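You operate a simulated robot arm through the tools that you are given. There is no shell and no other tool. Be economical: measure what you need, move in short steps, check, and stop when the job is done.

You run a simulated robot arm. Do the job below in one go: nothing can be reset, and whatever is moved stays where it is left.

JOB
Stand the wide red cone in the lidded crate, shut the lid and lock both latches. Set down upright: what you pick out.

It is judged by the outcome, as a careful person would: the job done as asked, and still so three seconds after it is handed in. It fails if anything else is knocked over, pushed out of place, dropped, spilled or broken. A push-on lid holds only when it is set on centred and level and pressed home; a screw cap is set on level and turned clockwise until tight.

ROBOT AND FRAMES
A 6-joint arm with a fingered hand, hanging from a carriage that runs on a gantry, over the field with the corners [-0.864, 1.216], [-0.865, -0.264], [1.635, -0.265], [1.636, 1.215] (x, y) and turns from -375 to 313 degrees about z. Base frame: it is fixed where the carriage stands at the start and does not move with it; the origin is on the floor, on the carriage's upright axis, x ahead of it, y to its left, z up; the surface under the hand at the start is at about z = 0.7. Units: m, degrees, N and s.
With the tool pointing down near the work surface it reaches from about 0.1 to 0.36 m from the robot's upright axis, wherever it stands. Its first joint turns from -166.0 to 166.0 degrees. Places, roughly: crate lid [1.2, 0.5, 1.1]; inside of the lidded crate [1.2, 0.3, 0.7]; left crate latch [1, 0, 0.9]; right crate latch [1.3, 0, 0.9]; thin yellow cone [1.25, 0.25, 0.75]. Payload 3.7 kg.
Tool frame: the origin (TCP) lies between the finger pads and is the grasp point; the fingertips stand 0.026 m ahead of it; z points along the fingers, y is the line along which they close. The gripper opens to 0.156 m. The gripper's body begins 0.073 m behind the TCP. The gripper is a hand of 4 fingers: y runs from the thumb to the fingers, the wrist lies at [0, 0, -0.239] in the tool frame, and closing takes about 1.5 s.
Orientation is told as [roll, pitch, yaw] about the base's x, y, z axes, in that order, counted from this pose: with the fingers straight down and closing along the base's y, the tool's x points along the base's -x, its y along +y and its z along -z.

CONTROLS
- The arm moves only by the tool apply_moves. Its argument "targets" is a list of rows, each an object of numbers (a shift or turn left out is 0, a gripper value left out holds the last): "dx", "dy", "dz": the shift along the tool's x, y, z in m; "ax", "ay", "az": the turn, a rotation vector about the tool's x, y, z in degrees; "hand": the gripper command, from -1 (fully open) to 1 (shut), values between in proportion. In form: [{"dx": .., "dy": .., "dz": .., "ax": .., "ay": .., "az": .., "hand": ..}, ...]. A call has 1 to 8 rows; each row is the pose to reach, as a shift and turn from the pose commanded when the call began, along the tool's axes at that moment. Rows are played at 5 a second. More than 0.05 m and 8.6 degrees between two rows, or a gripper value outside its range, and nothing of the call is played. Where a pose cannot be reached the arm comes as near as it can. A force on the tool above 60 N (or 10 N above the force at the start of the call, whichever is more), or a blocked arm, ends the call early, and 0.2 s more pass. Each finger travels about 0.045 m/s and halts on what it meets, pressing with about 28 N; the grip force reading is that of the motor and also rises with nothing between the fingers. The clock runs only during rows and for 0.2 s after the last one: add rows that repeat a pose to give the fingers time. It gives the time, the measured TCP pose, the force on the tool (base axes), the opening and the grip force at its end, in the units of the frame above (readings bear some noise), with the torque about the TCP (base axes, N m) and any sound that the robot's microphone picked up.
- Cameras (640 x 400 px; columns grow to the right, rows downward): "scene" is now at [0.2621, 0.0148, 1.7061]; the picture's right is [0.24, -0.97, 0.00], its down [-0.87, -0.21, -0.44] and it looks along [0.43, 0.11, -0.90] (base axes); focal length 288 px, centre (320, 200). "wrist" rides on the gripper at [0.058, -0.058, -0.091] in the tool frame; the picture's right is [0.71, 0.71, 0.00], its down [-0.53, 0.53, -0.67] and it looks along [-0.47, 0.47, 0.74] (tool axes); focal length 265 px, centre (320, 200). There is no depth. A picture from a camera that has moved, and an enlarged one, comes with that camera's place and axes in the base frame and with its lens.
- camera(camera): a new picture of that camera. No time passes.
- move_column(by): slides the trunk up (or, below 0, down) by that many m; the arm and the scene camera ride with it, the base frame stays. It gives what a move gives, with no picture.
- base_move(legs): drives the robot by 1 to 6 legs, each [ahead, left, turn to the left] in m, m and degrees, along the robot's own axes; the way and the turn of a leg run together, so that a leg with both is an arc; at most 1.5 m and 180 degrees a leg. The arm and the cameras ride along, it lands a little off, and it stops where it bumps. It keeps to its track: a leg is cut to what the track allows. It gives what a move gives.
- hand_shape(shape): the hand has 4 fingers and takes this shape, open, in about a second: jaw (thumb against the fingers, like two jaws); tri (thumb and two fingers); tip (a fingertip pinch); poke (one finger out to press); point (the index stretched); flat (the hand flat); cup (the hand cupped); fist (a fist). The gripper value then closes the fingers along that shape, each until it touches; the sizes above hold for jaw. It gives what a move gives, with no picture.
- pan_tilt(pan, tilt): turns the head with the scene camera to pan (to the left, within 155 degrees either way) and tilt (down, from -29 to 69), counted from straight ahead of the robot. It gives what a move gives.
- close_up(camera, box): a new picture of the part [left, top, right, bottom] of that camera's present view, enlarged. No time passes.
- job_done(): hands the job in; it is judged then, once.

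Go step by step. Nothing tells you exact positions but the pictures and the camera data: compare them with the known pose of the tool, close in by small moves and look again before you grip or let go. The budget is 120 turns and 90 pictures, counting those below and the enlarged ones. Unless the task says otherwise, let go and move clear before handing in, and close with one line.

The tools are called after "Call:" by a JSON object that holds its "api" and its "payload". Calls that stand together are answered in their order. apply_moves: Moves the arm, as the interface text tells. Its arguments: {"type":"object","properties":{"targets":{"type":"array","items":{"type":"object","properties":{"dx":{"type":"number"},"dy":{"type":"number"},"dz":{"type":"number"},"ax":{"type":"number"},"ay":{"type":"number"},"az":{"type":"number"},"hand":{"type":"number"}}}}},"required":["targets"]} The other tools are called the same way: move_column (by) slides the trunk up or down; hand_shape (shape) gives the hand a shape; base_move (legs) drives the base; pan_tilt (pan, tilt) turns the head that bears the scene camera; camera (camera) takes a picture; close_up (camera, box) takes an enlarged picture of a part of a camera's view; job_done () hands the job in.

At the start:

```text
time: 0.0
position: [0.4992, 0.0863, 1.0962]
tool_rot: [0.1, 0.0, 0.0]
ft_force: [-0.3, 0.6, -0.1]
moment: [0.0, 0.01, 0.02]
width: 0.1558
grasp_force: 0.1
shape: jaw
trunk travel left (down, up): [-0.554, 0.125]
robot x, y, heading: [0.0037, 0.0036, -0.0]
head pan, tilt: [13.9, 63.6]
```

scene: 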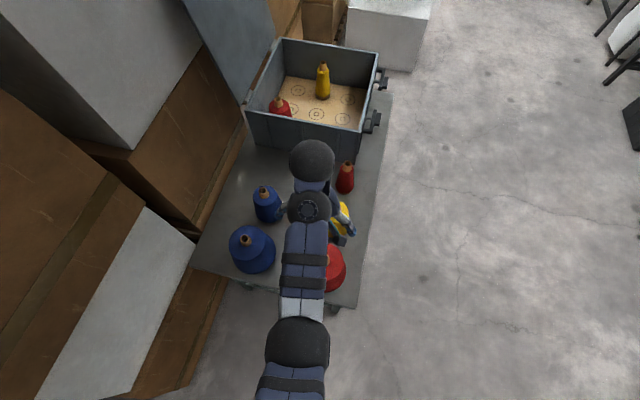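
wrist: 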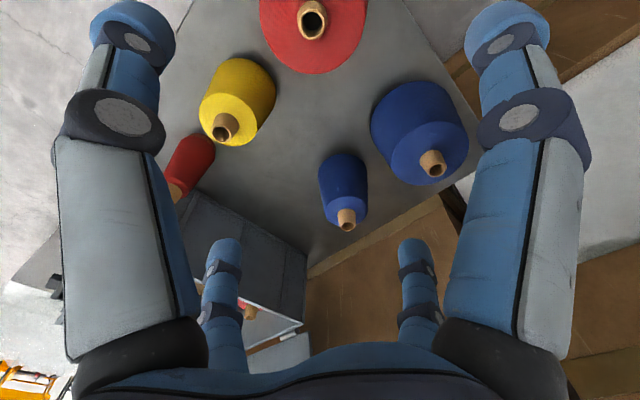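

I see a table with cones and an open crate with a yellow cone and a red one inside it, lid swung to the left. I'll look closer first.

Call:
{"api": "close_up", "payload": {"camera": "scene", "box": [180, 0, 430, 156]}}

Call:
{"api": "close_up", "payload": {"camera": "scene", "box": [180, 140, 436, 300]}}

```text
2.56 times, centred on (305, 78) of scene
camera zoom: at [0.2621, 0.0148, 1.7061], right [0.24, -0.97, 0.0], down [-0.87, -0.21, -0.44], along [0.43, 0.11, -0.9], focal length 738 px, centre (358, 512)
```

zoom: 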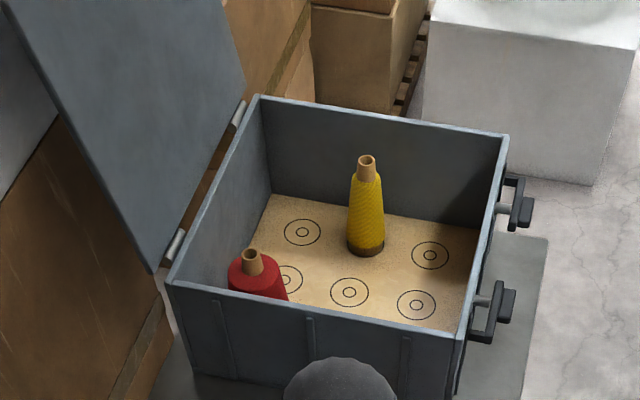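

```text
2.50 times, centred on (308, 220) of scene
camera zoom: at [0.2621, 0.0148, 1.7061], right [0.24, -0.97, 0.0], down [-0.87, -0.21, -0.44], along [0.43, 0.11, -0.9], focal length 720 px, centre (350, 150)
```

zoom: 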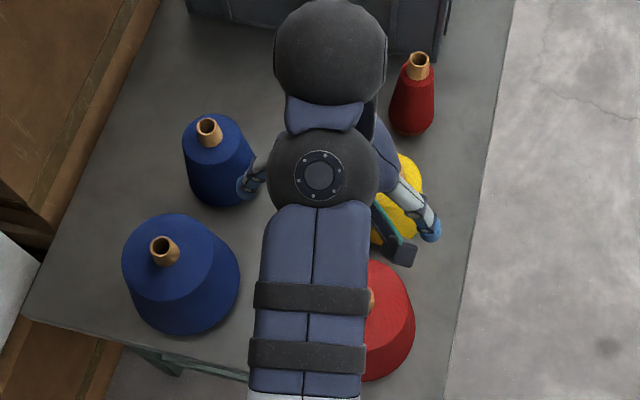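

The crate looks about 0.42 m square with its rim near z=0.90, marks 0.12 m apart, and the thin yellow at about (1.27, 0.25) with its top near the rim. I'll drive ahead, to the right, to measure heights from another view.

Call:
{"api": "base_move", "payload": {"legs": [[0.3, -0.2, 0]]}}

Call:
{"api": "pan_tilt", "payload": {"pan": 30, "tilt": 50}}

Call:
{"api": "camera", "payload": {"camera": "scene"}}

Call:
{"api": "camera", "payload": {"camera": "wrist"}}

```text
time: 2.3
position: [0.7979, -0.1098, 1.0959]
tool_rot: [0.0, 0.1, 0.4]
ft_force: [-0.4, 0.5, -0.6]
moment: [-0.03, 0.0, 0.01]
width: 0.1559
grasp_force: 0.1
shape: jaw
trunk travel left (down, up): [-0.554, 0.125]
robot x, y, heading: [0.2976, -0.2009, 0.2]
head pan, tilt: [13.9, 63.6]
```

```text
time: 3.1
position: [0.798, -0.1103, 1.0965]
tool_rot: [0.0, 0.0, 0.4]
ft_force: [-0.5, 0.2, -0.3]
moment: [0.03, -0.03, -0.02]
width: 0.1556
grasp_force: 0.0
shape: jaw
trunk travel left (down, up): [-0.554, 0.125]
robot x, y, heading: [0.2976, -0.1972, 0.5]
head pan, tilt: [30.0, 50.0]
```

```text
85 pictures are left
camera scene: at [0.5673, -0.1595, 1.7227], right [0.51, -0.86, 0.0], down [-0.66, -0.39, -0.64], along [0.55, 0.32, -0.77], focal length 288 px, centre (320, 200)
```

scene: 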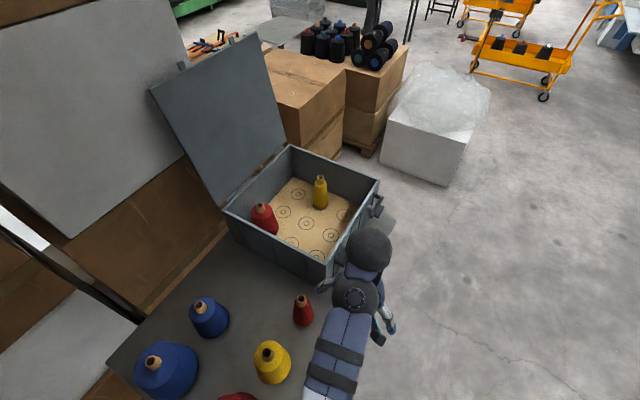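

```text
84 pictures are left
camera wrist: at [0.741, -0.1683, 1.1884], right [-0.71, 0.7, 0.0], down [0.52, 0.53, 0.67], along [0.47, 0.48, -0.74], focal length 265 px, centre (320, 200)
```

wrist: 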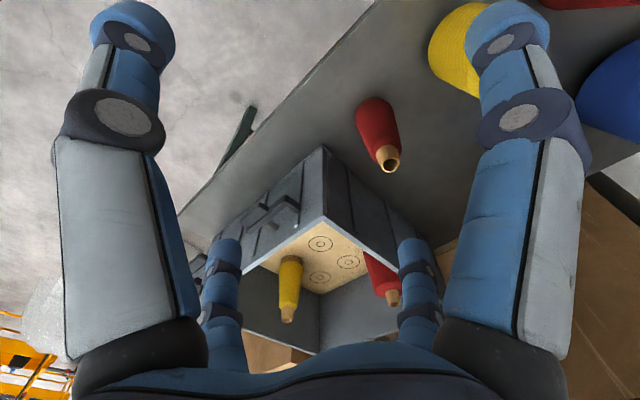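

The wide red cone sits lower, near the picture's bottom edge. I'll enlarge the crate for measurement.

Call:
{"api": "close_up", "payload": {"camera": "scene", "box": [210, 135, 402, 255]}}

Call:
{"api": "close_up", "payload": {"camera": "wrist", "box": [176, 130, 496, 330]}}

```text
3.33 times, centred on (306, 195) of scene
camera zoom: at [0.5673, -0.1595, 1.7227], right [0.51, -0.86, 0.0], down [-0.66, -0.39, -0.64], along [0.55, 0.32, -0.77], focal length 961 px, centre (367, 217)
```

zoom: 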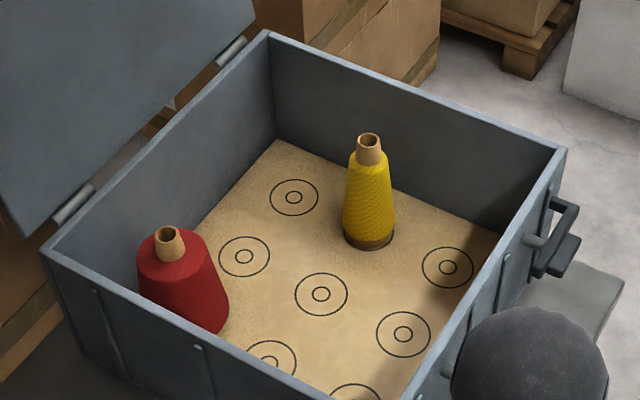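

```text
2.00 times, centred on (336, 230) of wrist
camera zoom: at [0.741, -0.1683, 1.1884], right [-0.71, 0.7, 0.0], down [0.52, 0.53, 0.67], along [0.47, 0.48, -0.74], focal length 531 px, centre (288, 140)
```

zoom: 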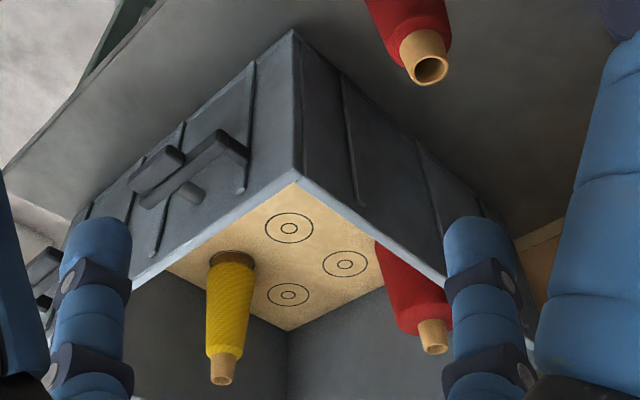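

The rim triangulates to z≈0.915 and the yellow's top to about 0.895, so the yellow cone may be able to stay. Now I'll measure the wide red cone.

Call:
{"api": "pan_tilt", "payload": {"pan": 40, "tilt": 69}}

Call:
{"api": "camera", "payload": {"camera": "scene"}}

```text
time: 3.9
position: [0.7986, -0.1101, 1.0959]
tool_rot: [0.0, 0.0, 0.4]
ft_force: [0.6, 0.6, 0.3]
moment: [0.0, 0.0, 0.01]
width: 0.1558
grasp_force: 0.0
shape: jaw
trunk travel left (down, up): [-0.554, 0.125]
robot x, y, heading: [0.2984, -0.1991, 0.3]
head pan, tilt: [40.0, 68.8]
```

```text
81 pictures are left
camera scene: at [0.5435, -0.1622, 1.7008], right [0.65, -0.76, 0.0], down [-0.71, -0.6, -0.36], along [0.28, 0.24, -0.93], focal length 288 px, centre (320, 200)
```

scene: 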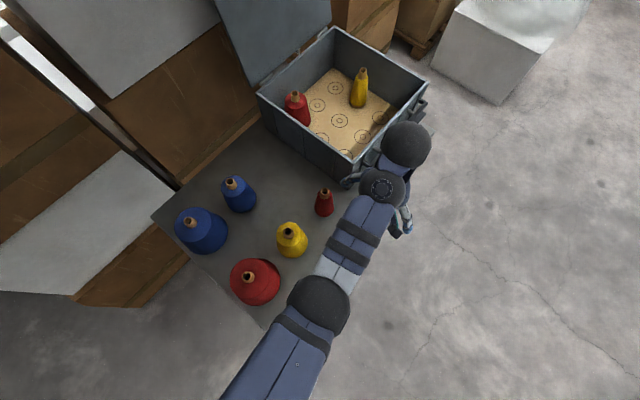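

Call:
{"api": "close_up", "payload": {"camera": "scene", "box": [160, 160, 352, 320]}}

```text
2.50 times, centred on (256, 240) of scene
camera zoom: at [0.5435, -0.1622, 1.7008], right [0.65, -0.76, 0.0], down [-0.71, -0.6, -0.36], along [0.28, 0.24, -0.93], focal length 720 px, centre (480, 100)
```

zoom: 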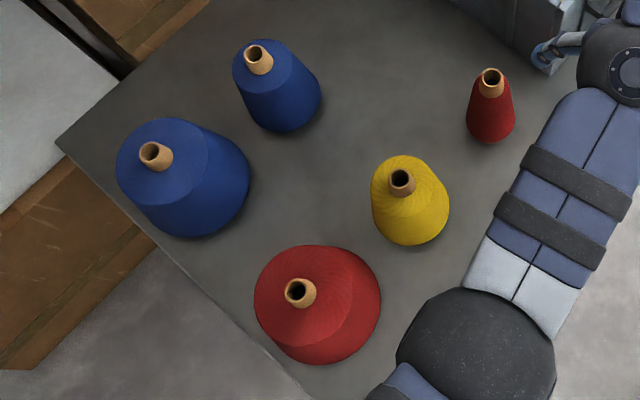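

The wide red cone's top is around (0.479, 0.057, 0.84), base radius about 0.083 and height about 0.14, so it fits near (1.12, 0.16) without touching the others. I'll drive over it and look.

Call:
{"api": "base_move", "payload": {"legs": [[-0.1, 0.25, 0]]}}

Call:
{"api": "apply_moves", "payload": {"targets": [{"dx": 0.045}, {"dx": 0.09}, {"dx": 0.135}, {"dx": 0.18}, {"dx": 0.22, "dz": 0.03}, {"dx": 0.22, "dz": 0.07}, {"dx": 0.22, "dz": 0.1}, {"dx": 0.22, "dz": 0.12}]}}

Call:
{"api": "camera", "payload": {"camera": "wrist"}}

Call:
{"api": "camera", "payload": {"camera": "scene"}}

```text
time: 5.8
position: [0.6976, 0.1382, 1.0962]
tool_rot: [0.0, -0.1, 0.3]
ft_force: [0.3, 0.1, 0.1]
moment: [0.01, -0.01, 0.01]
width: 0.1557
grasp_force: 0.1
shape: jaw
trunk travel left (down, up): [-0.554, 0.125]
robot x, y, heading: [0.2005, 0.0527, 0.4]
head pan, tilt: [40.0, 68.8]
```

```text
time: 7.6
position: [0.4769, 0.1379, 0.9769]
tool_rot: [0.0, 0.1, 0.3]
ft_force: [0.8, 0.0, 0.2]
moment: [0.02, 0.06, -0.02]
width: 0.156
grasp_force: 0.0
shape: jaw
out of reach, approached as far as the arm can: row 1, 2, 3, 4, 5, 6, 7
trunk travel left (down, up): [-0.554, 0.125]
robot x, y, heading: [0.2001, 0.0512, 0.5]
head pan, tilt: [40.0, 68.8]
```

```text
79 pictures are left
camera wrist: at [0.4203, 0.0797, 1.0692], right [-0.71, 0.7, 0.0], down [0.52, 0.53, 0.67], along [0.47, 0.47, -0.74], focal length 265 px, centre (320, 200)
```

wrist: 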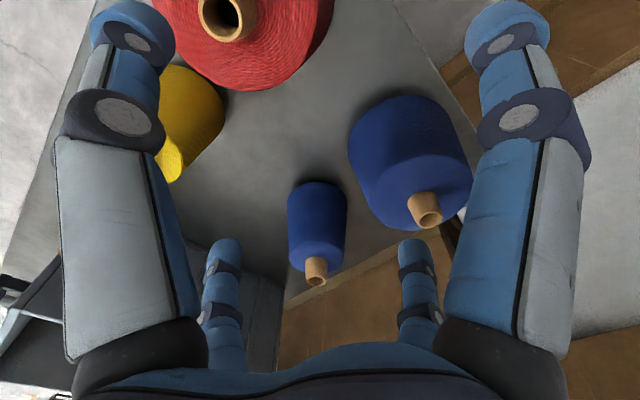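

```text
78 pictures are left
camera scene: at [0.4427, 0.0879, 1.7008], right [0.65, -0.76, 0.0], down [-0.71, -0.6, -0.36], along [0.28, 0.23, -0.93], focal length 288 px, centre (320, 200)
```

scene: 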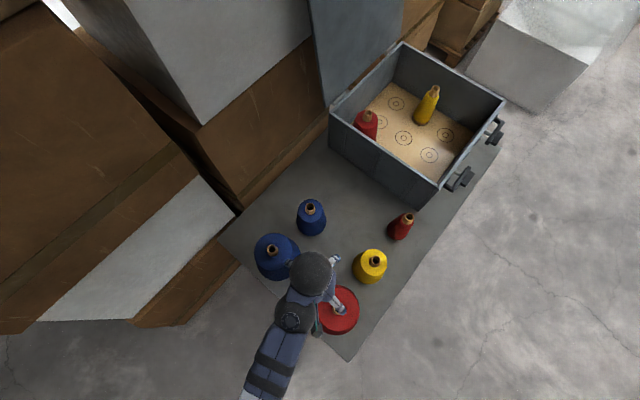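

The hand is 0.08 m left of the tube. I'll shift over it and look again.

Call:
{"api": "apply_moves", "payload": {"targets": [{"dy": -0.04}, {"dy": -0.082, "dx": -0.003}, {"dy": -0.082, "dx": -0.003}]}}

Call:
{"api": "camera", "payload": {"camera": "wrist"}}

Call:
{"api": "close_up", "payload": {"camera": "scene", "box": [240, 220, 400, 320]}}

```text
time: 8.4
position: [0.4806, 0.0545, 0.9757]
tool_rot: [-0.2, -0.1, 0.2]
ft_force: [-0.2, 0.2, -0.1]
moment: [0.02, 0.03, 0.0]
width: 0.1559
grasp_force: 0.1
shape: jaw
trunk travel left (down, up): [-0.554, 0.125]
robot x, y, heading: [0.1993, 0.0519, 0.5]
head pan, tilt: [40.0, 68.8]
```

```text
77 pictures are left
camera wrist: at [0.4233, -0.002, 1.0685], right [-0.71, 0.7, 0.0], down [0.52, 0.53, 0.67], along [0.47, 0.47, -0.74], focal length 265 px, centre (320, 200)
```

wrist: 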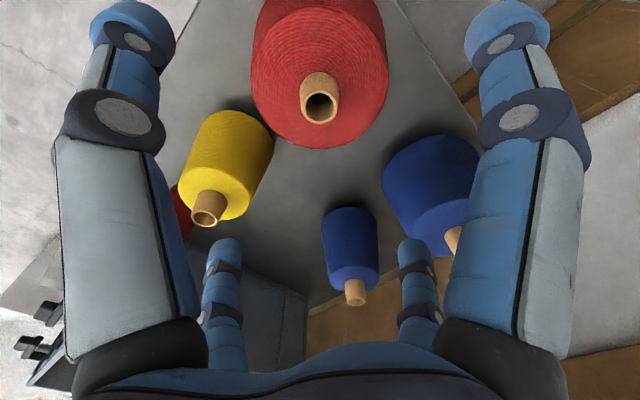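

```text
4.00 times, centred on (320, 270) of scene
camera zoom: at [0.4427, 0.0879, 1.7008], right [0.65, -0.76, 0.0], down [-0.71, -0.6, -0.36], along [0.28, 0.23, -0.93], focal length 1153 px, centre (320, -80)
```

zoom: 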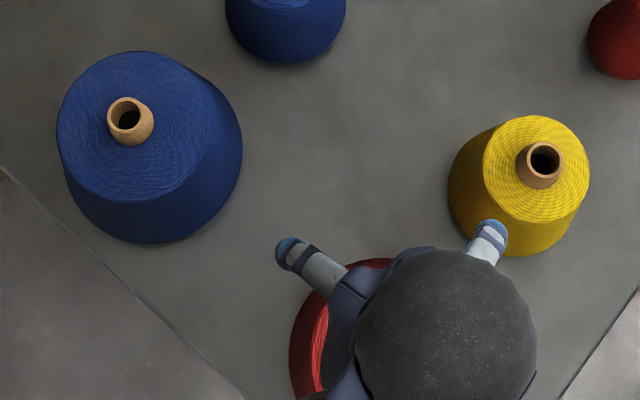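

The four fingers are arranged crosswise; the tube appears at about (0.488, 0.062). I'll half close the hand, shift a little and descend partway.

Call:
{"api": "apply_moves", "payload": {"targets": [{"dx": -0.006, "dy": 0.007, "hand": -0.1}, {"dx": -0.006, "dy": 0.007, "dz": 0.02}, {"dx": -0.006, "dy": 0.007, "dz": 0.04}, {"dx": -0.006, "dy": 0.007, "dz": 0.05}, {"dx": -0.006, "dy": 0.007, "dz": 0.06}]}}

Call:
{"api": "camera", "payload": {"camera": "wrist"}}

```text
time: 9.6
position: [0.4866, 0.0644, 0.9147]
tool_rot: [0.0, 0.0, 0.2]
ft_force: [-0.4, 0.2, -0.3]
moment: [0.0, 0.01, 0.01]
width: 0.0865
grasp_force: 0.3
shape: jaw
trunk travel left (down, up): [-0.554, 0.125]
robot x, y, heading: [0.2008, 0.051, 0.5]
head pan, tilt: [40.0, 68.8]
```

```text
75 pictures are left
camera wrist: at [0.4291, 0.0061, 1.0076], right [-0.71, 0.7, 0.0], down [0.52, 0.53, 0.67], along [0.47, 0.47, -0.74], focal length 265 px, centre (320, 200)
```

wrist: 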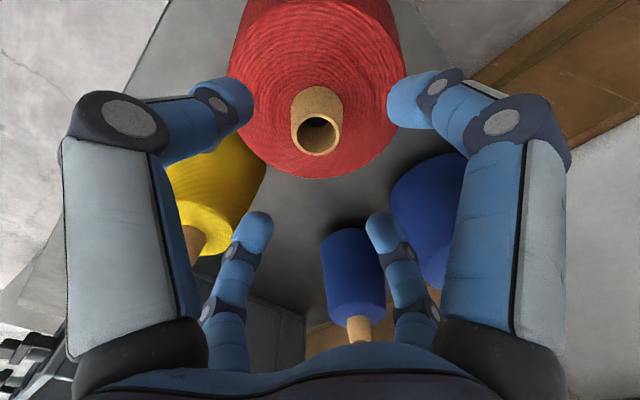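

Cross-checking with the twin blue cone puts the tube tops at z≈0.865 and the red tube at about (0.483, 0.056). I'll correct and descend further.

Call:
{"api": "apply_moves", "payload": {"targets": [{"dx": 0.003, "dy": -0.007}, {"dx": 0.003, "dy": -0.007, "dz": 0.015}, {"dx": 0.003, "dy": -0.007, "dz": 0.025}]}}

Call:
{"api": "camera", "payload": {"camera": "wrist"}}

```text
time: 10.4
position: [0.4846, 0.0569, 0.8928]
tool_rot: [0.0, 0.0, 0.3]
ft_force: [-0.4, -1.2, -0.3]
moment: [-0.03, -0.01, 0.01]
width: 0.0864
grasp_force: 0.0
shape: jaw
trunk travel left (down, up): [-0.554, 0.125]
robot x, y, heading: [0.1931, 0.0486, 0.3]
head pan, tilt: [40.0, 68.8]
```

```text
74 pictures are left
camera wrist: at [0.4265, -0.0013, 0.9837], right [-0.71, 0.7, 0.0], down [0.52, 0.53, 0.67], along [0.47, 0.47, -0.74], focal length 265 px, centre (320, 200)
```

wrist: 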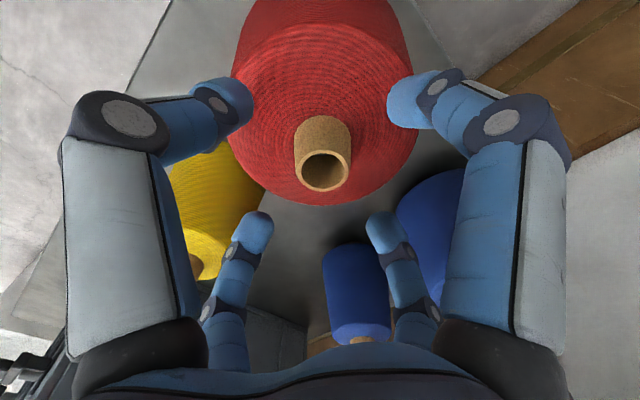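

The tips are level with the tube top and nearly centred. I'll lower 24 mm and close.

Call:
{"api": "apply_moves", "payload": {"targets": [{"dx": -0.002, "dy": 0.003, "dz": 0.008}, {"dx": -0.002, "dy": 0.003, "dz": 0.016}, {"dx": -0.002, "dy": 0.003, "dz": 0.024}, {"dx": -0.002, "dy": 0.003, "dz": 0.024}]}}

Call:
{"api": "camera", "payload": {"camera": "wrist"}}

```text
time: 11.4
position: [0.4868, 0.0602, 0.8682]
tool_rot: [0.0, -0.1, 0.3]
ft_force: [-1.6, -0.7, 13.4]
moment: [0.28, 0.38, 0.02]
width: 0.0865
grasp_force: 0.2
shape: jaw
trunk travel left (down, up): [-0.554, 0.125]
robot x, y, heading: [0.1994, 0.0518, 0.2]
head pan, tilt: [40.0, 68.8]
```

```text
73 pictures are left
camera wrist: at [0.4296, 0.0017, 0.9603], right [-0.71, 0.7, 0.0], down [0.52, 0.53, 0.67], along [0.47, 0.47, -0.74], focal length 265 px, centre (320, 200)
```

wrist: 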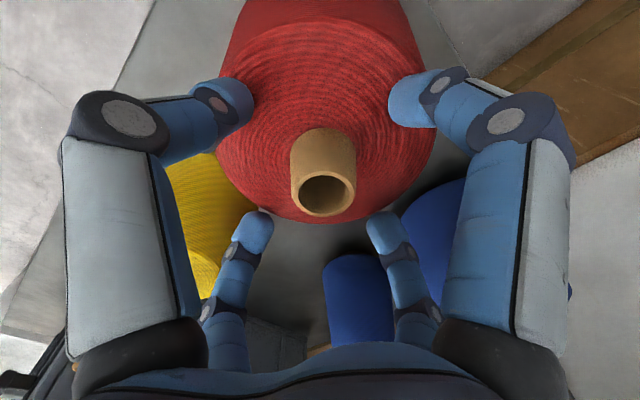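

The tips just touch the shoulder (13 N). I'll rise 5 mm and close on the tube.

Call:
{"api": "apply_moves", "payload": {"targets": [{"dz": -0.006}, {"dz": -0.006, "hand": 1}, {"dz": -0.006}, {"dz": -0.006}, {"dz": -0.006}, {"dz": -0.006}, {"dz": -0.006}, {"dz": -0.006}]}}

Call:
{"api": "camera", "payload": {"camera": "wrist"}}

```text
time: 13.2
position: [0.4851, 0.0599, 0.8725]
tool_rot: [0.0, 0.0, 0.4]
ft_force: [1.1, 0.1, 0.0]
moment: [-0.01, -0.01, 0.04]
width: 0.027
grasp_force: 27.6
shape: jaw
trunk travel left (down, up): [-0.554, 0.125]
robot x, y, heading: [0.1992, 0.0485, 0.3]
head pan, tilt: [40.0, 68.8]
```

```text
72 pictures are left
camera wrist: at [0.4288, 0.0011, 0.9655], right [-0.71, 0.7, 0.0], down [0.52, 0.53, 0.67], along [0.47, 0.47, -0.74], focal length 265 px, centre (320, 200)
```

wrist: 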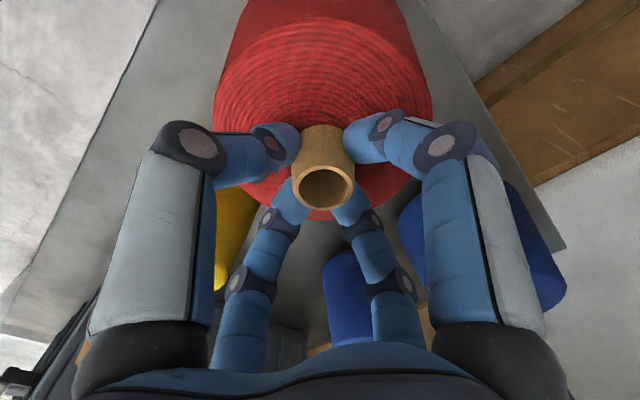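

The tube is gripped well. I'll lift slowly.

Call:
{"api": "apply_moves", "payload": {"targets": [{"dz": -0.01, "hand": 1}, {"dz": -0.02}, {"dz": -0.04}, {"dz": -0.06}, {"dz": -0.08}, {"dz": -0.11}, {"dz": -0.14}, {"dz": -0.17}]}}

Call:
{"api": "move_column", "payload": {"by": 0.12}}

Call:
{"api": "camera", "payload": {"camera": "wrist"}}

Call:
{"api": "camera", "payload": {"camera": "scene"}}

```text
time: 15.0
position: [0.4861, 0.0597, 0.9916]
tool_rot: [0.0, -0.1, 0.4]
ft_force: [-0.1, -0.5, -11.2]
moment: [0.06, -0.08, -0.01]
width: 0.0268
grasp_force: 28.1
shape: jaw
out of reach, approached as far as the arm can: row 7, 8
trunk travel left (down, up): [-0.554, 0.125]
robot x, y, heading: [0.1955, 0.0519, 0.2]
head pan, tilt: [40.0, 68.8]
```

```text
time: 16.5
position: [0.4862, 0.0599, 1.1095]
tool_rot: [0.1, -0.1, 0.3]
ft_force: [0.6, -0.4, -11.0]
moment: [0.04, -0.09, -0.02]
width: 0.0268
grasp_force: 28.0
shape: jaw
trunk travel left (down, up): [-0.674, 0.005]
robot x, y, heading: [0.1988, 0.049, 0.4]
head pan, tilt: [40.0, 68.8]
```

```text
71 pictures are left
camera wrist: at [0.4292, 0.0019, 1.202], right [-0.71, 0.7, 0.0], down [0.52, 0.53, 0.67], along [0.47, 0.47, -0.74], focal length 265 px, centre (320, 200)
```

wrist: 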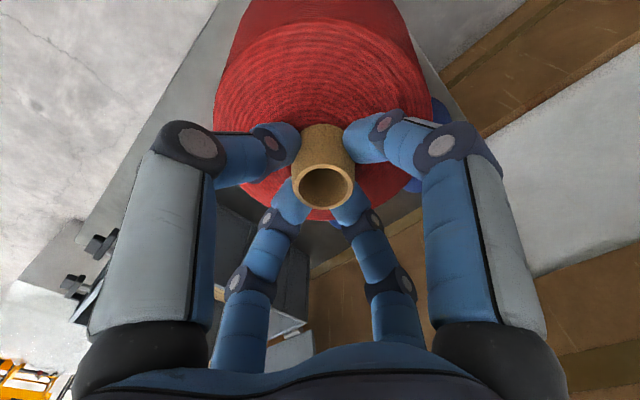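

```text
70 pictures are left
camera scene: at [0.4425, 0.0879, 1.8206], right [0.65, -0.76, 0.0], down [-0.71, -0.6, -0.36], along [0.28, 0.23, -0.93], focal length 288 px, centre (320, 200)
```

scene: 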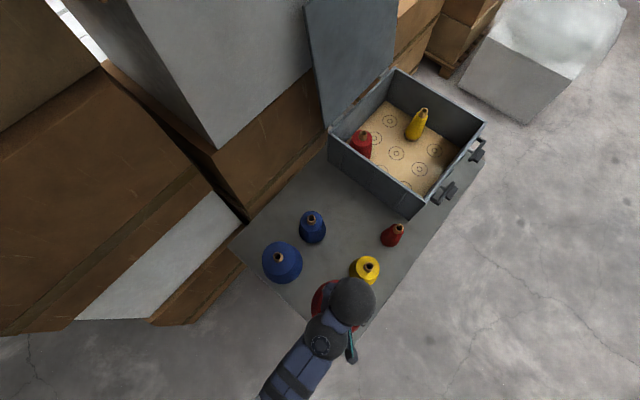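

The cone is held, with its bottom at about z=0.937. I'll extend ahead and raise for more clearance over the rim.

Call:
{"api": "apply_moves", "payload": {"targets": [{"dx": -0.03}, {"dx": -0.06}, {"dx": -0.09}, {"dx": -0.12, "dz": -0.02}, {"dx": -0.14, "dz": -0.05}, {"dx": -0.15, "dz": -0.08}, {"dx": -0.16, "dz": -0.1}]}}

```text
time: 18.1
position: [0.6675, 0.059, 1.183]
tool_rot: [0.0, -0.1, 0.2]
ft_force: [0.6, 1.2, -12.3]
moment: [0.05, -0.07, 0.0]
width: 0.027
grasp_force: 27.9
shape: jaw
out of reach, approached as far as the arm can: row 5, 6, 7
trunk travel left (down, up): [-0.674, 0.005]
robot x, y, heading: [0.1942, 0.0502, 0.4]
head pan, tilt: [40.0, 68.8]
```

Bottom is now about 1.01. I'll drive so that the cone is over (1.12, 0.163).

Call:
{"api": "base_move", "payload": {"legs": [[0.452, 0.103, 0]]}}

Call:
{"api": "pan_tilt", "payload": {"pan": 20, "tilt": 60}}

Call:
{"api": "camera", "payload": {"camera": "scene"}}

Call:
{"api": "camera", "payload": {"camera": "wrist"}}

```text
time: 20.9
position: [1.1109, 0.1627, 1.1833]
tool_rot: [-0.1, 0.0, 0.1]
ft_force: [-0.3, -0.3, -11.5]
moment: [0.02, -0.03, 0.0]
width: 0.0268
grasp_force: 27.5
shape: jaw
trunk travel left (down, up): [-0.674, 0.005]
robot x, y, heading: [0.6429, 0.1574, 0.1]
head pan, tilt: [40.0, 68.8]
```

```text
time: 21.7
position: [1.1107, 0.1636, 1.1834]
tool_rot: [-0.1, 0.1, 0.1]
ft_force: [-0.1, 0.0, -12.0]
moment: [0.02, -0.05, 0.02]
width: 0.0268
grasp_force: 28.2
shape: jaw
trunk travel left (down, up): [-0.674, 0.005]
robot x, y, heading: [0.6426, 0.158, 0.3]
head pan, tilt: [20.0, 60.0]
```

```text
69 pictures are left
camera scene: at [0.9063, 0.1781, 1.83], right [0.34, -0.94, 0.0], down [-0.81, -0.3, -0.5], along [0.47, 0.17, -0.87], focal length 288 px, centre (320, 200)
```

scene: 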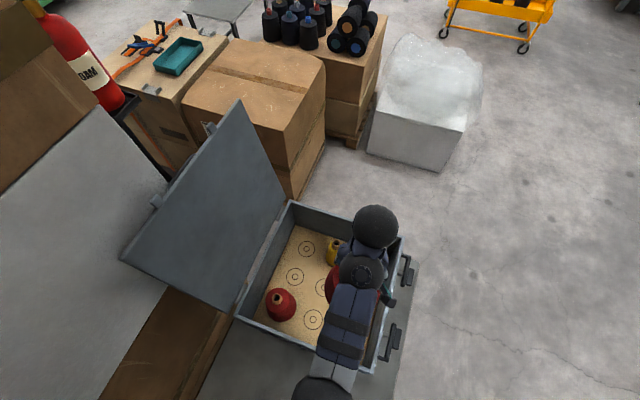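

```text
68 pictures are left
camera wrist: at [1.0529, 0.1047, 1.2749], right [-0.71, 0.71, 0.0], down [0.52, 0.53, 0.67], along [0.47, 0.47, -0.74], focal length 265 px, centre (320, 200)
```

wrist: 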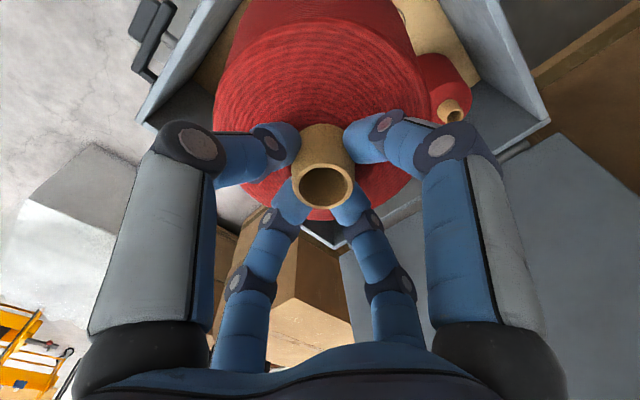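

The cone is above the free part of the crate. I'll shift 8 mm left, then lower with the trunk to just above the floor in stages.

Call:
{"api": "apply_moves", "payload": {"targets": [{"dy": 0.008}, {"dy": 0.008}]}}

Call:
{"api": "move_column", "payload": {"by": -0.22}}

Call:
{"api": "camera", "payload": {"camera": "scene"}}

Call:
{"api": "camera", "payload": {"camera": "wrist"}}

```text
time: 22.3
position: [1.1114, 0.1701, 1.1832]
tool_rot: [0.0, -0.1, 0.1]
ft_force: [0.6, 1.4, -11.6]
moment: [0.05, -0.07, -0.02]
width: 0.0268
grasp_force: 28.0
shape: jaw
trunk travel left (down, up): [-0.674, 0.005]
robot x, y, heading: [0.6401, 0.1534, 0.1]
head pan, tilt: [20.0, 60.0]
```

```text
time: 24.6
position: [1.1107, 0.1704, 0.9639]
tool_rot: [0.0, -0.1, 0.1]
ft_force: [1.0, 1.2, -11.0]
moment: [0.03, -0.07, 0.01]
width: 0.027
grasp_force: 27.3
shape: jaw
trunk travel left (down, up): [-0.454, 0.225]
robot x, y, heading: [0.6443, 0.1539, -0.0]
head pan, tilt: [20.0, 60.0]
```

```text
67 pictures are left
camera scene: at [0.9063, 0.178, 1.61], right [0.34, -0.94, 0.0], down [-0.81, -0.3, -0.5], along [0.47, 0.17, -0.87], focal length 288 px, centre (320, 200)
```

scene: 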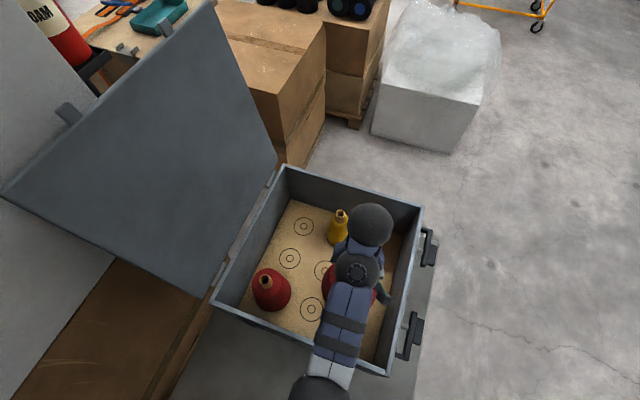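

```text
66 pictures are left
camera wrist: at [1.0535, 0.113, 1.0551], right [-0.71, 0.71, 0.0], down [0.52, 0.53, 0.67], along [0.47, 0.47, -0.74], focal length 265 px, centre (320, 200)
```

wrist: 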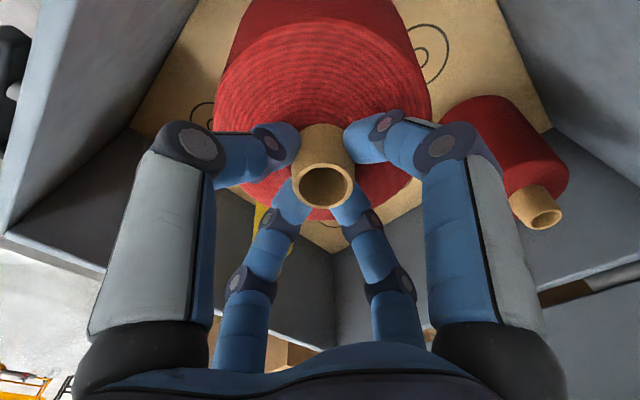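

Clear all round. Lower 0.06 with the trunk, then gently by arm until contact.

Call:
{"api": "move_column", "payload": {"by": -0.06}}

Call:
{"api": "apply_moves", "payload": {"targets": [{"dz": 0.003}, {"dz": 0.006}, {"dz": 0.009}, {"dz": 0.012}, {"dz": 0.015}]}}

```text
time: 25.6
position: [1.1111, 0.1722, 0.9033]
tool_rot: [0.0, -0.1, 0.1]
ft_force: [1.0, 0.1, -12.4]
moment: [0.04, -0.03, 0.0]
width: 0.0268
grasp_force: 27.7
shape: jaw
trunk travel left (down, up): [-0.394, 0.285]
robot x, y, heading: [0.6436, 0.1521, 0.1]
head pan, tilt: [20.0, 60.0]
```

```text
time: 26.9
position: [1.1143, 0.1724, 0.89]
tool_rot: [0.0, -0.5, 0.1]
ft_force: [-2.1, 4.2, 13.5]
moment: [0.05, 0.19, 0.0]
width: 0.0272
grasp_force: 27.7
shape: jaw
trunk travel left (down, up): [-0.394, 0.285]
robot x, y, heading: [0.6404, 0.1534, 0.4]
head pan, tilt: [20.0, 60.0]
```

It stands on the floor. I'll relieve the press slightly and open the hand partway.

Call:
{"api": "apply_moves", "payload": {"targets": [{"dz": -0.002}, {"dz": -0.003}, {"dz": -0.003, "hand": 0.5}, {"dz": -0.003, "hand": 0.2}, {"dz": -0.003, "hand": 0}, {"dz": -0.003, "hand": -0.1}, {"dz": -0.003}, {"dz": -0.003}]}}

Call:
{"api": "camera", "payload": {"camera": "wrist"}}

```text
time: 28.6
position: [1.1127, 0.1716, 0.8918]
tool_rot: [0.1, -0.1, 0.0]
ft_force: [0.6, 0.3, -0.5]
moment: [0.0, 0.0, 0.0]
width: 0.0854
grasp_force: 0.0
shape: jaw
trunk travel left (down, up): [-0.394, 0.285]
robot x, y, heading: [0.6437, 0.1566, 0.1]
head pan, tilt: [20.0, 60.0]
```

```text
65 pictures are left
camera wrist: at [1.0546, 0.1135, 0.9832], right [-0.71, 0.71, 0.0], down [0.52, 0.53, 0.67], along [0.47, 0.47, -0.74], focal length 265 px, centre (320, 200)
```

wrist: 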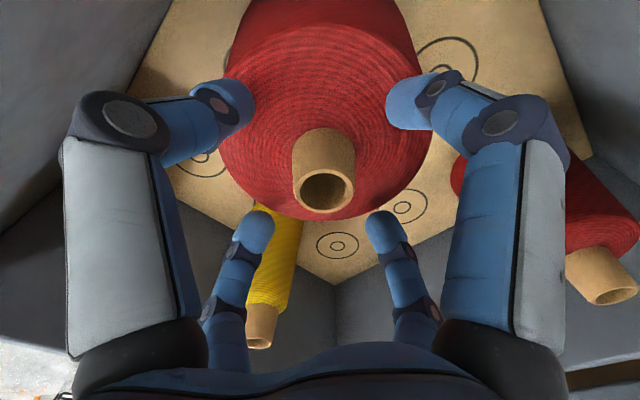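

Released and standing. Raise clear with the trunk and look.

Call:
{"api": "move_column", "payload": {"by": 0.28}}

Call:
{"api": "camera", "payload": {"camera": "wrist"}}

Call:
{"api": "camera", "payload": {"camera": "scene"}}

```text
time: 31.5
position: [1.1128, 0.1714, 1.1709]
tool_rot: [0.0, 0.0, 0.2]
ft_force: [-0.5, -0.4, -0.2]
moment: [0.0, 0.01, -0.01]
width: 0.0853
grasp_force: 0.1
shape: jaw
trunk travel left (down, up): [-0.674, 0.005]
robot x, y, heading: [0.6418, 0.1549, 0.3]
head pan, tilt: [20.0, 60.0]
```

```text
64 pictures are left
camera wrist: at [1.0546, 0.1135, 1.2632], right [-0.71, 0.71, 0.0], down [0.52, 0.53, 0.67], along [0.47, 0.47, -0.74], focal length 265 px, centre (320, 200)
```

wrist: 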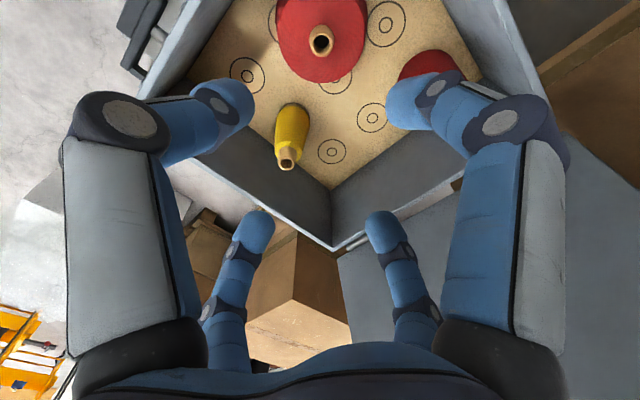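

```text
63 pictures are left
camera scene: at [0.9066, 0.178, 1.8301], right [0.34, -0.94, 0.0], down [-0.81, -0.3, -0.5], along [0.47, 0.17, -0.87], focal length 288 px, centre (320, 200)
```

scene: 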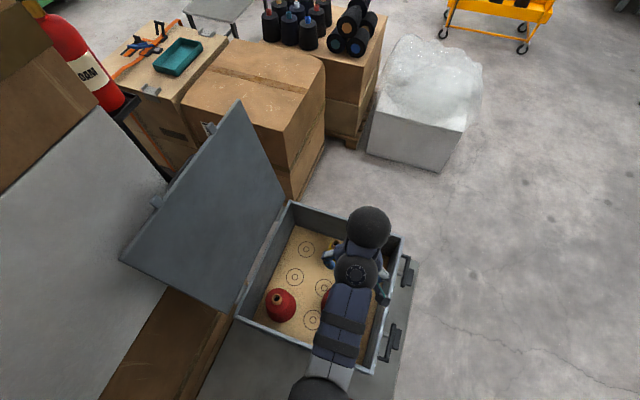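

The red cone stands in the crate, clear of the others, below the rim. The lid leans open about 103° with its free edge at y≈0.556, z≈1.34; I plan to straddle its front side edge with the fingers pointing +x and swing it down. First back off and turn the hand horizontal.

Call:
{"api": "base_move", "payload": {"legs": [[-0.32, 0.12, 0]]}}

Call:
{"api": "apply_moves", "payload": {"targets": [{"ay": -8}, {"ay": -16}, {"ay": -24}, {"ay": -32}, {"ay": -40}, {"ay": -48}, {"ay": -56}, {"ay": -64}]}}

```text
time: 33.7
position: [0.7897, 0.2914, 1.171]
tool_rot: [0.0, -0.1, 0.4]
ft_force: [0.1, -0.1, 0.1]
moment: [0.0, 0.01, 0.0]
width: 0.0852
grasp_force: 0.1
shape: jaw
trunk travel left (down, up): [-0.674, 0.005]
robot x, y, heading: [0.3163, 0.2754, 0.4]
head pan, tilt: [20.0, 60.0]
```

```text
time: 35.5
position: [0.7902, 0.2922, 1.1727]
tool_rot: [-0.1, -64.2, 0.4]
ft_force: [0.7, 0.0, -0.1]
moment: [0.02, -0.03, 0.0]
width: 0.0852
grasp_force: 0.1
shape: jaw
out of reach, approached as far as the arm can: row 5
trunk travel left (down, up): [-0.674, 0.005]
robot x, y, heading: [0.3168, 0.2719, 0.1]
head pan, tilt: [20.0, 60.0]
```

Call:
{"api": "apply_moves", "payload": {"targets": [{"ay": -8}, {"ay": -16}, {"ay": -24}, {"ay": -26}]}}

Call:
{"api": "apply_moves", "payload": {"targets": [{"dx": -0.03, "az": -8}, {"dx": -0.06, "az": -16}, {"dx": -0.09, "az": -24}, {"dx": -0.11, "az": -32}, {"dx": -0.11, "az": -40}, {"dx": -0.11, "az": -48}, {"dx": -0.11, "az": -52}]}}

Call:
{"api": "camera", "payload": {"camera": "scene"}}

Call:
{"api": "camera", "payload": {"camera": "wrist"}}

```text
time: 36.5
position: [0.7887, 0.292, 1.1718]
tool_rot: [-177.4, -89.7, 177.9]
ft_force: [0.0, -0.7, 0.5]
moment: [0.0, -0.03, 0.01]
width: 0.0855
grasp_force: 0.1
shape: jaw
trunk travel left (down, up): [-0.674, 0.005]
robot x, y, heading: [0.3236, 0.2739, 0.3]
head pan, tilt: [20.0, 60.0]
```

```text
time: 38.1
position: [0.7887, 0.2916, 1.2805]
tool_rot: [-90.0, -37.9, 90.5]
ft_force: [0.4, -0.5, -0.6]
moment: [-0.02, 0.02, 0.01]
width: 0.0856
grasp_force: 0.0
shape: jaw
trunk travel left (down, up): [-0.674, 0.005]
robot x, y, heading: [0.3208, 0.2719, 0.2]
head pan, tilt: [20.0, 60.0]
```

```text
62 pictures are left
camera scene: at [0.5839, 0.2974, 1.8302], right [0.35, -0.94, 0.0], down [-0.81, -0.3, -0.5], along [0.47, 0.17, -0.87], focal length 288 px, centre (320, 200)
```

scene: 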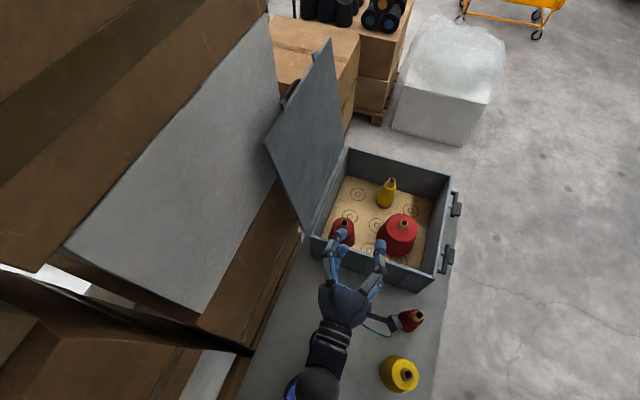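

```text
61 pictures are left
camera wrist: at [0.6992, 0.2106, 1.2914], right [0.0, -0.12, -0.99], down [-0.67, 0.73, -0.09], along [0.74, 0.67, -0.08], focal length 265 px, centre (320, 200)
```

wrist: 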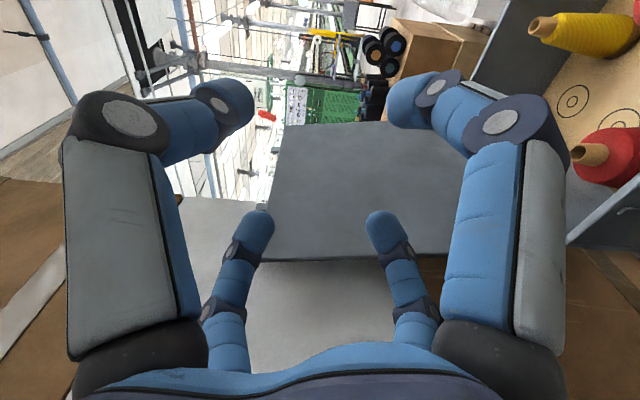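

The hand points along +x and the straddle orientation looks right; the lid's front edge is near y≈0.546 at this height. I'll drive left to line up, still short of the lid.

Call:
{"api": "base_move", "payload": {"legs": [[0.0, 0.253, 0]]}}

Call:
{"api": "camera", "payload": {"camera": "wrist"}}

Call:
{"api": "camera", "payload": {"camera": "scene"}}

```text
time: 40.0
position: [0.7894, 0.5432, 1.2799]
tool_rot: [-90.2, -38.0, 90.2]
ft_force: [1.2, -2.3, 0.7]
moment: [0.1, 0.04, 0.02]
width: 0.085
grasp_force: 0.0
shape: jaw
trunk travel left (down, up): [-0.674, 0.005]
robot x, y, heading: [0.3187, 0.5265, 0.2]
head pan, tilt: [20.0, 60.0]
```

```text
60 pictures are left
camera wrist: at [0.698, 0.4613, 1.2913], right [0.0, -0.12, -0.99], down [-0.67, 0.74, -0.09], along [0.74, 0.67, -0.08], focal length 265 px, centre (320, 200)
```

wrist: 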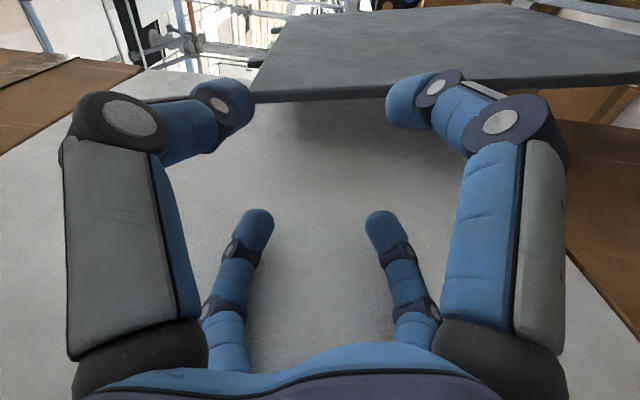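

```text
59 pictures are left
camera scene: at [0.583, 0.5487, 1.8302], right [0.34, -0.94, 0.0], down [-0.81, -0.3, -0.5], along [0.47, 0.17, -0.87], focal length 288 px, centre (320, 200)
```

scene: 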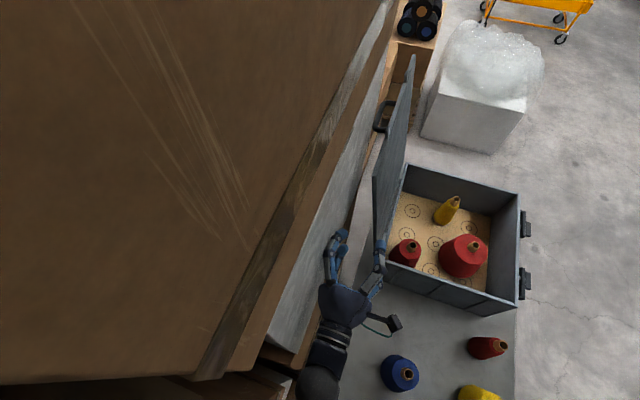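

There's a wall of boxes at y≈0.60 just behind the lid's top, so I'll work lower on the lid, at s≈0.24 from the hinge (y≈0.514, z≈1.15), where there's more gap.

Call:
{"api": "base_move", "payload": {"legs": [[0.0, -0.03, 0]]}}

Call:
{"api": "move_column", "payload": {"by": -0.131}}

Call:
{"api": "camera", "payload": {"camera": "wrist"}}

Call:
{"api": "camera", "payload": {"camera": "scene"}}

```text
time: 40.8
position: [0.7882, 0.5125, 1.2804]
tool_rot: [-90.2, -38.0, 90.1]
ft_force: [-0.5, 0.4, 0.2]
moment: [-0.03, -0.01, 0.01]
width: 0.0852
grasp_force: 0.0
shape: jaw
trunk travel left (down, up): [-0.674, 0.005]
robot x, y, heading: [0.3192, 0.494, -0.2]
head pan, tilt: [20.0, 60.0]
```

```text
time: 42.4
position: [0.7898, 0.5134, 1.1497]
tool_rot: [-90.2, -38.0, 90.2]
ft_force: [-0.1, -0.6, 0.3]
moment: [-0.01, -0.02, 0.01]
width: 0.0856
grasp_force: 0.0
shape: jaw
trunk travel left (down, up): [-0.543, 0.136]
robot x, y, heading: [0.3164, 0.4964, 0.1]
head pan, tilt: [20.0, 60.0]
```

```text
58 pictures are left
camera wrist: at [0.698, 0.4314, 1.1603], right [0.0, -0.12, -0.99], down [-0.67, 0.74, -0.09], along [0.74, 0.66, -0.08], focal length 265 px, centre (320, 200)
```

wrist: 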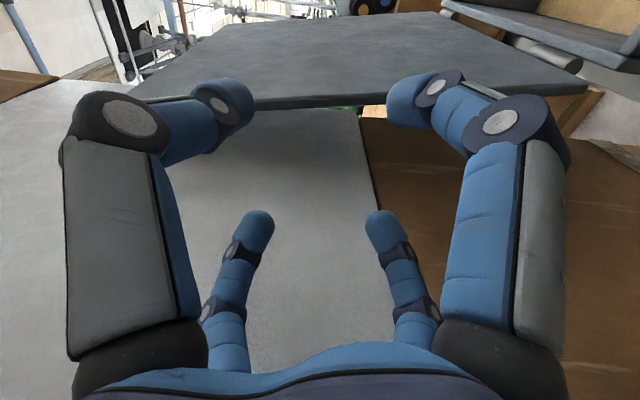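

```text
57 pictures are left
camera scene: at [0.583, 0.5187, 1.6992], right [0.34, -0.94, 0.0], down [-0.81, -0.3, -0.5], along [0.47, 0.17, -0.87], focal length 288 px, centre (320, 200)
```

scene: 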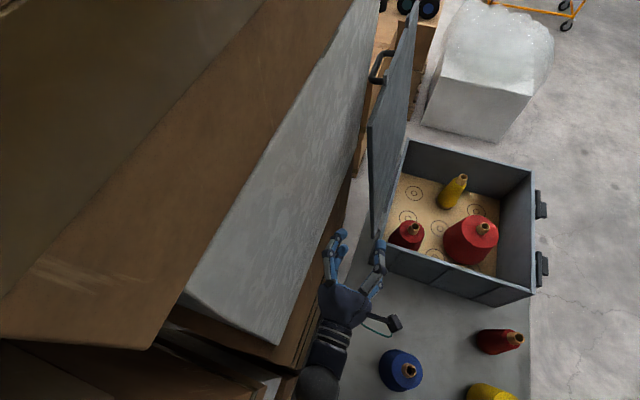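

The lid's front edge is at y≈0.523 at this height, between the finger pairs. I'll nudge left 7 mm and slide ahead over the edge.

Call:
{"api": "base_move", "payload": {"legs": [[0.0, 0.007, 0]]}}

Call:
{"api": "apply_moves", "payload": {"targets": [{"dz": 0.04}, {"dz": 0.08}, {"dz": 0.11}, {"dz": 0.12}]}}

Call:
{"api": "camera", "payload": {"camera": "wrist"}}

```text
time: 43.1
position: [0.7881, 0.5203, 1.1497]
tool_rot: [-90.2, -37.9, 90.1]
ft_force: [-1.5, 0.5, 0.4]
moment: [-0.04, 0.0, 0.01]
width: 0.0854
grasp_force: 0.0
shape: jaw
trunk travel left (down, up): [-0.543, 0.136]
robot x, y, heading: [0.3201, 0.5026, -0.1]
head pan, tilt: [20.0, 60.0]
```

```text
time: 44.1
position: [0.9088, 0.5204, 1.1513]
tool_rot: [-90.2, -38.0, 90.2]
ft_force: [0.6, -1.0, 0.2]
moment: [-0.01, 0.02, 0.0]
width: 0.0852
grasp_force: 0.0
shape: jaw
trunk travel left (down, up): [-0.543, 0.136]
robot x, y, heading: [0.3222, 0.5032, -0.2]
head pan, tilt: [20.0, 60.0]
```

```text
56 pictures are left
camera wrist: at [0.8188, 0.4374, 1.1616], right [0.0, -0.12, -0.99], down [-0.67, 0.74, -0.09], along [0.74, 0.66, -0.08], focal length 265 px, centre (320, 200)
```

wrist: 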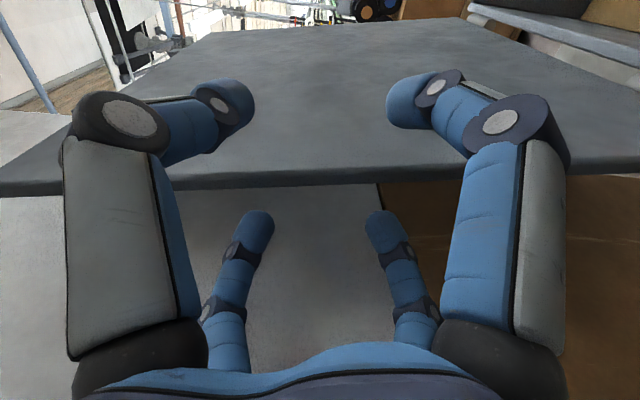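

The lid edge lies between the finger pairs; slide in further.

Call:
{"api": "apply_moves", "payload": {"targets": [{"dz": 0.015}, {"dz": 0.03}, {"dz": 0.045}, {"dz": 0.05}]}}

Call:
{"api": "camera", "payload": {"camera": "wrist"}}

Call:
{"api": "camera", "payload": {"camera": "scene"}}

```text
time: 45.1
position: [0.9587, 0.5188, 1.1503]
tool_rot: [-90.2, -38.0, 90.3]
ft_force: [-0.1, -0.1, -0.4]
moment: [0.0, 0.0, 0.01]
width: 0.0853
grasp_force: 0.1
shape: jaw
trunk travel left (down, up): [-0.543, 0.136]
robot x, y, heading: [0.3225, 0.5009, -0.0]
head pan, tilt: [20.0, 60.0]
```

```text
55 pictures are left
camera wrist: at [0.868, 0.4377, 1.1607], right [0.0, -0.12, -0.99], down [-0.67, 0.74, -0.09], along [0.74, 0.66, -0.08], focal length 265 px, centre (320, 200)
```

wrist: 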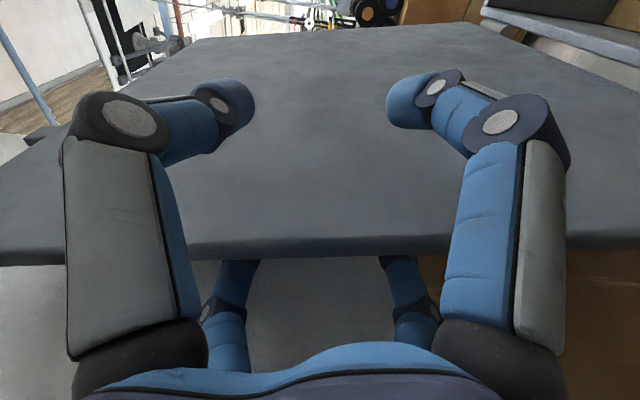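

```text
54 pictures are left
camera scene: at [0.583, 0.5256, 1.6992], right [0.34, -0.94, 0.0], down [-0.81, -0.3, -0.5], along [0.47, 0.17, -0.87], focal length 288 px, centre (320, 200)
```

scene: 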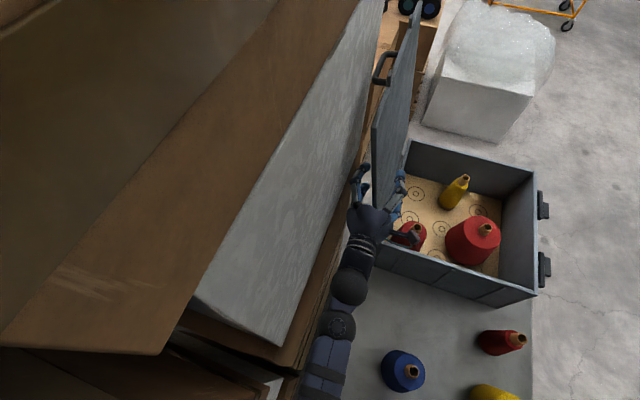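

The fingers straddle the lid well. I'll start swinging it along its arc, first about 16°, and check.

Call:
{"api": "apply_moves", "payload": {"targets": [{"dx": 0.0109, "dy": -0.0125, "az": 4}, {"dx": 0.0228, "dy": -0.0242, "az": 8}, {"dx": 0.0355, "dy": -0.035, "az": 12}, {"dx": 0.0489, "dy": -0.0448, "az": 16}]}}

Call:
{"api": "camera", "payload": {"camera": "wrist"}}

Call:
{"api": "camera", "payload": {"camera": "scene"}}

```text
time: 46.1
position: [0.9573, 0.4542, 1.1555]
tool_rot: [-90.2, -54.1, 90.3]
ft_force: [-0.6, 3.8, -1.2]
moment: [-0.19, -0.02, 0.09]
width: 0.0864
grasp_force: 0.0
shape: jaw
trunk travel left (down, up): [-0.543, 0.136]
robot x, y, heading: [0.3206, 0.506, 0.2]
head pan, tilt: [20.0, 60.0]
```

```text
53 pictures are left
camera wrist: at [0.8679, 0.3734, 1.1429], right [0.0, 0.16, -0.99], down [-0.67, 0.73, 0.12], along [0.74, 0.66, 0.11], focal length 265 px, centre (320, 200)
```

wrist: 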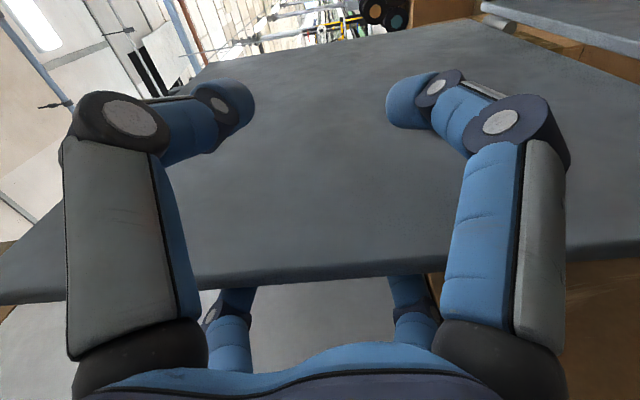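

```text
52 pictures are left
camera scene: at [0.5829, 0.5259, 1.6991], right [0.34, -0.94, 0.0], down [-0.81, -0.3, -0.5], along [0.47, 0.17, -0.87], focal length 288 px, centre (320, 200)
```

scene: 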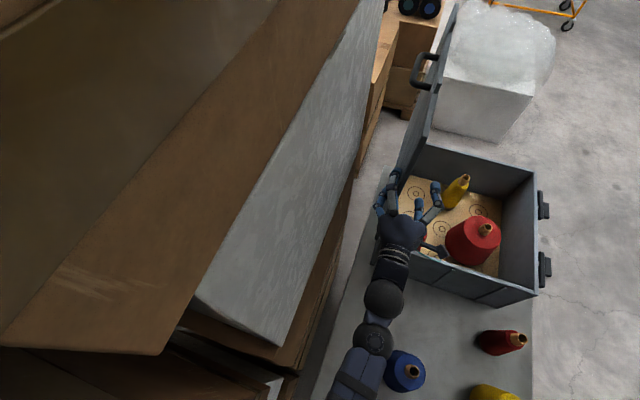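

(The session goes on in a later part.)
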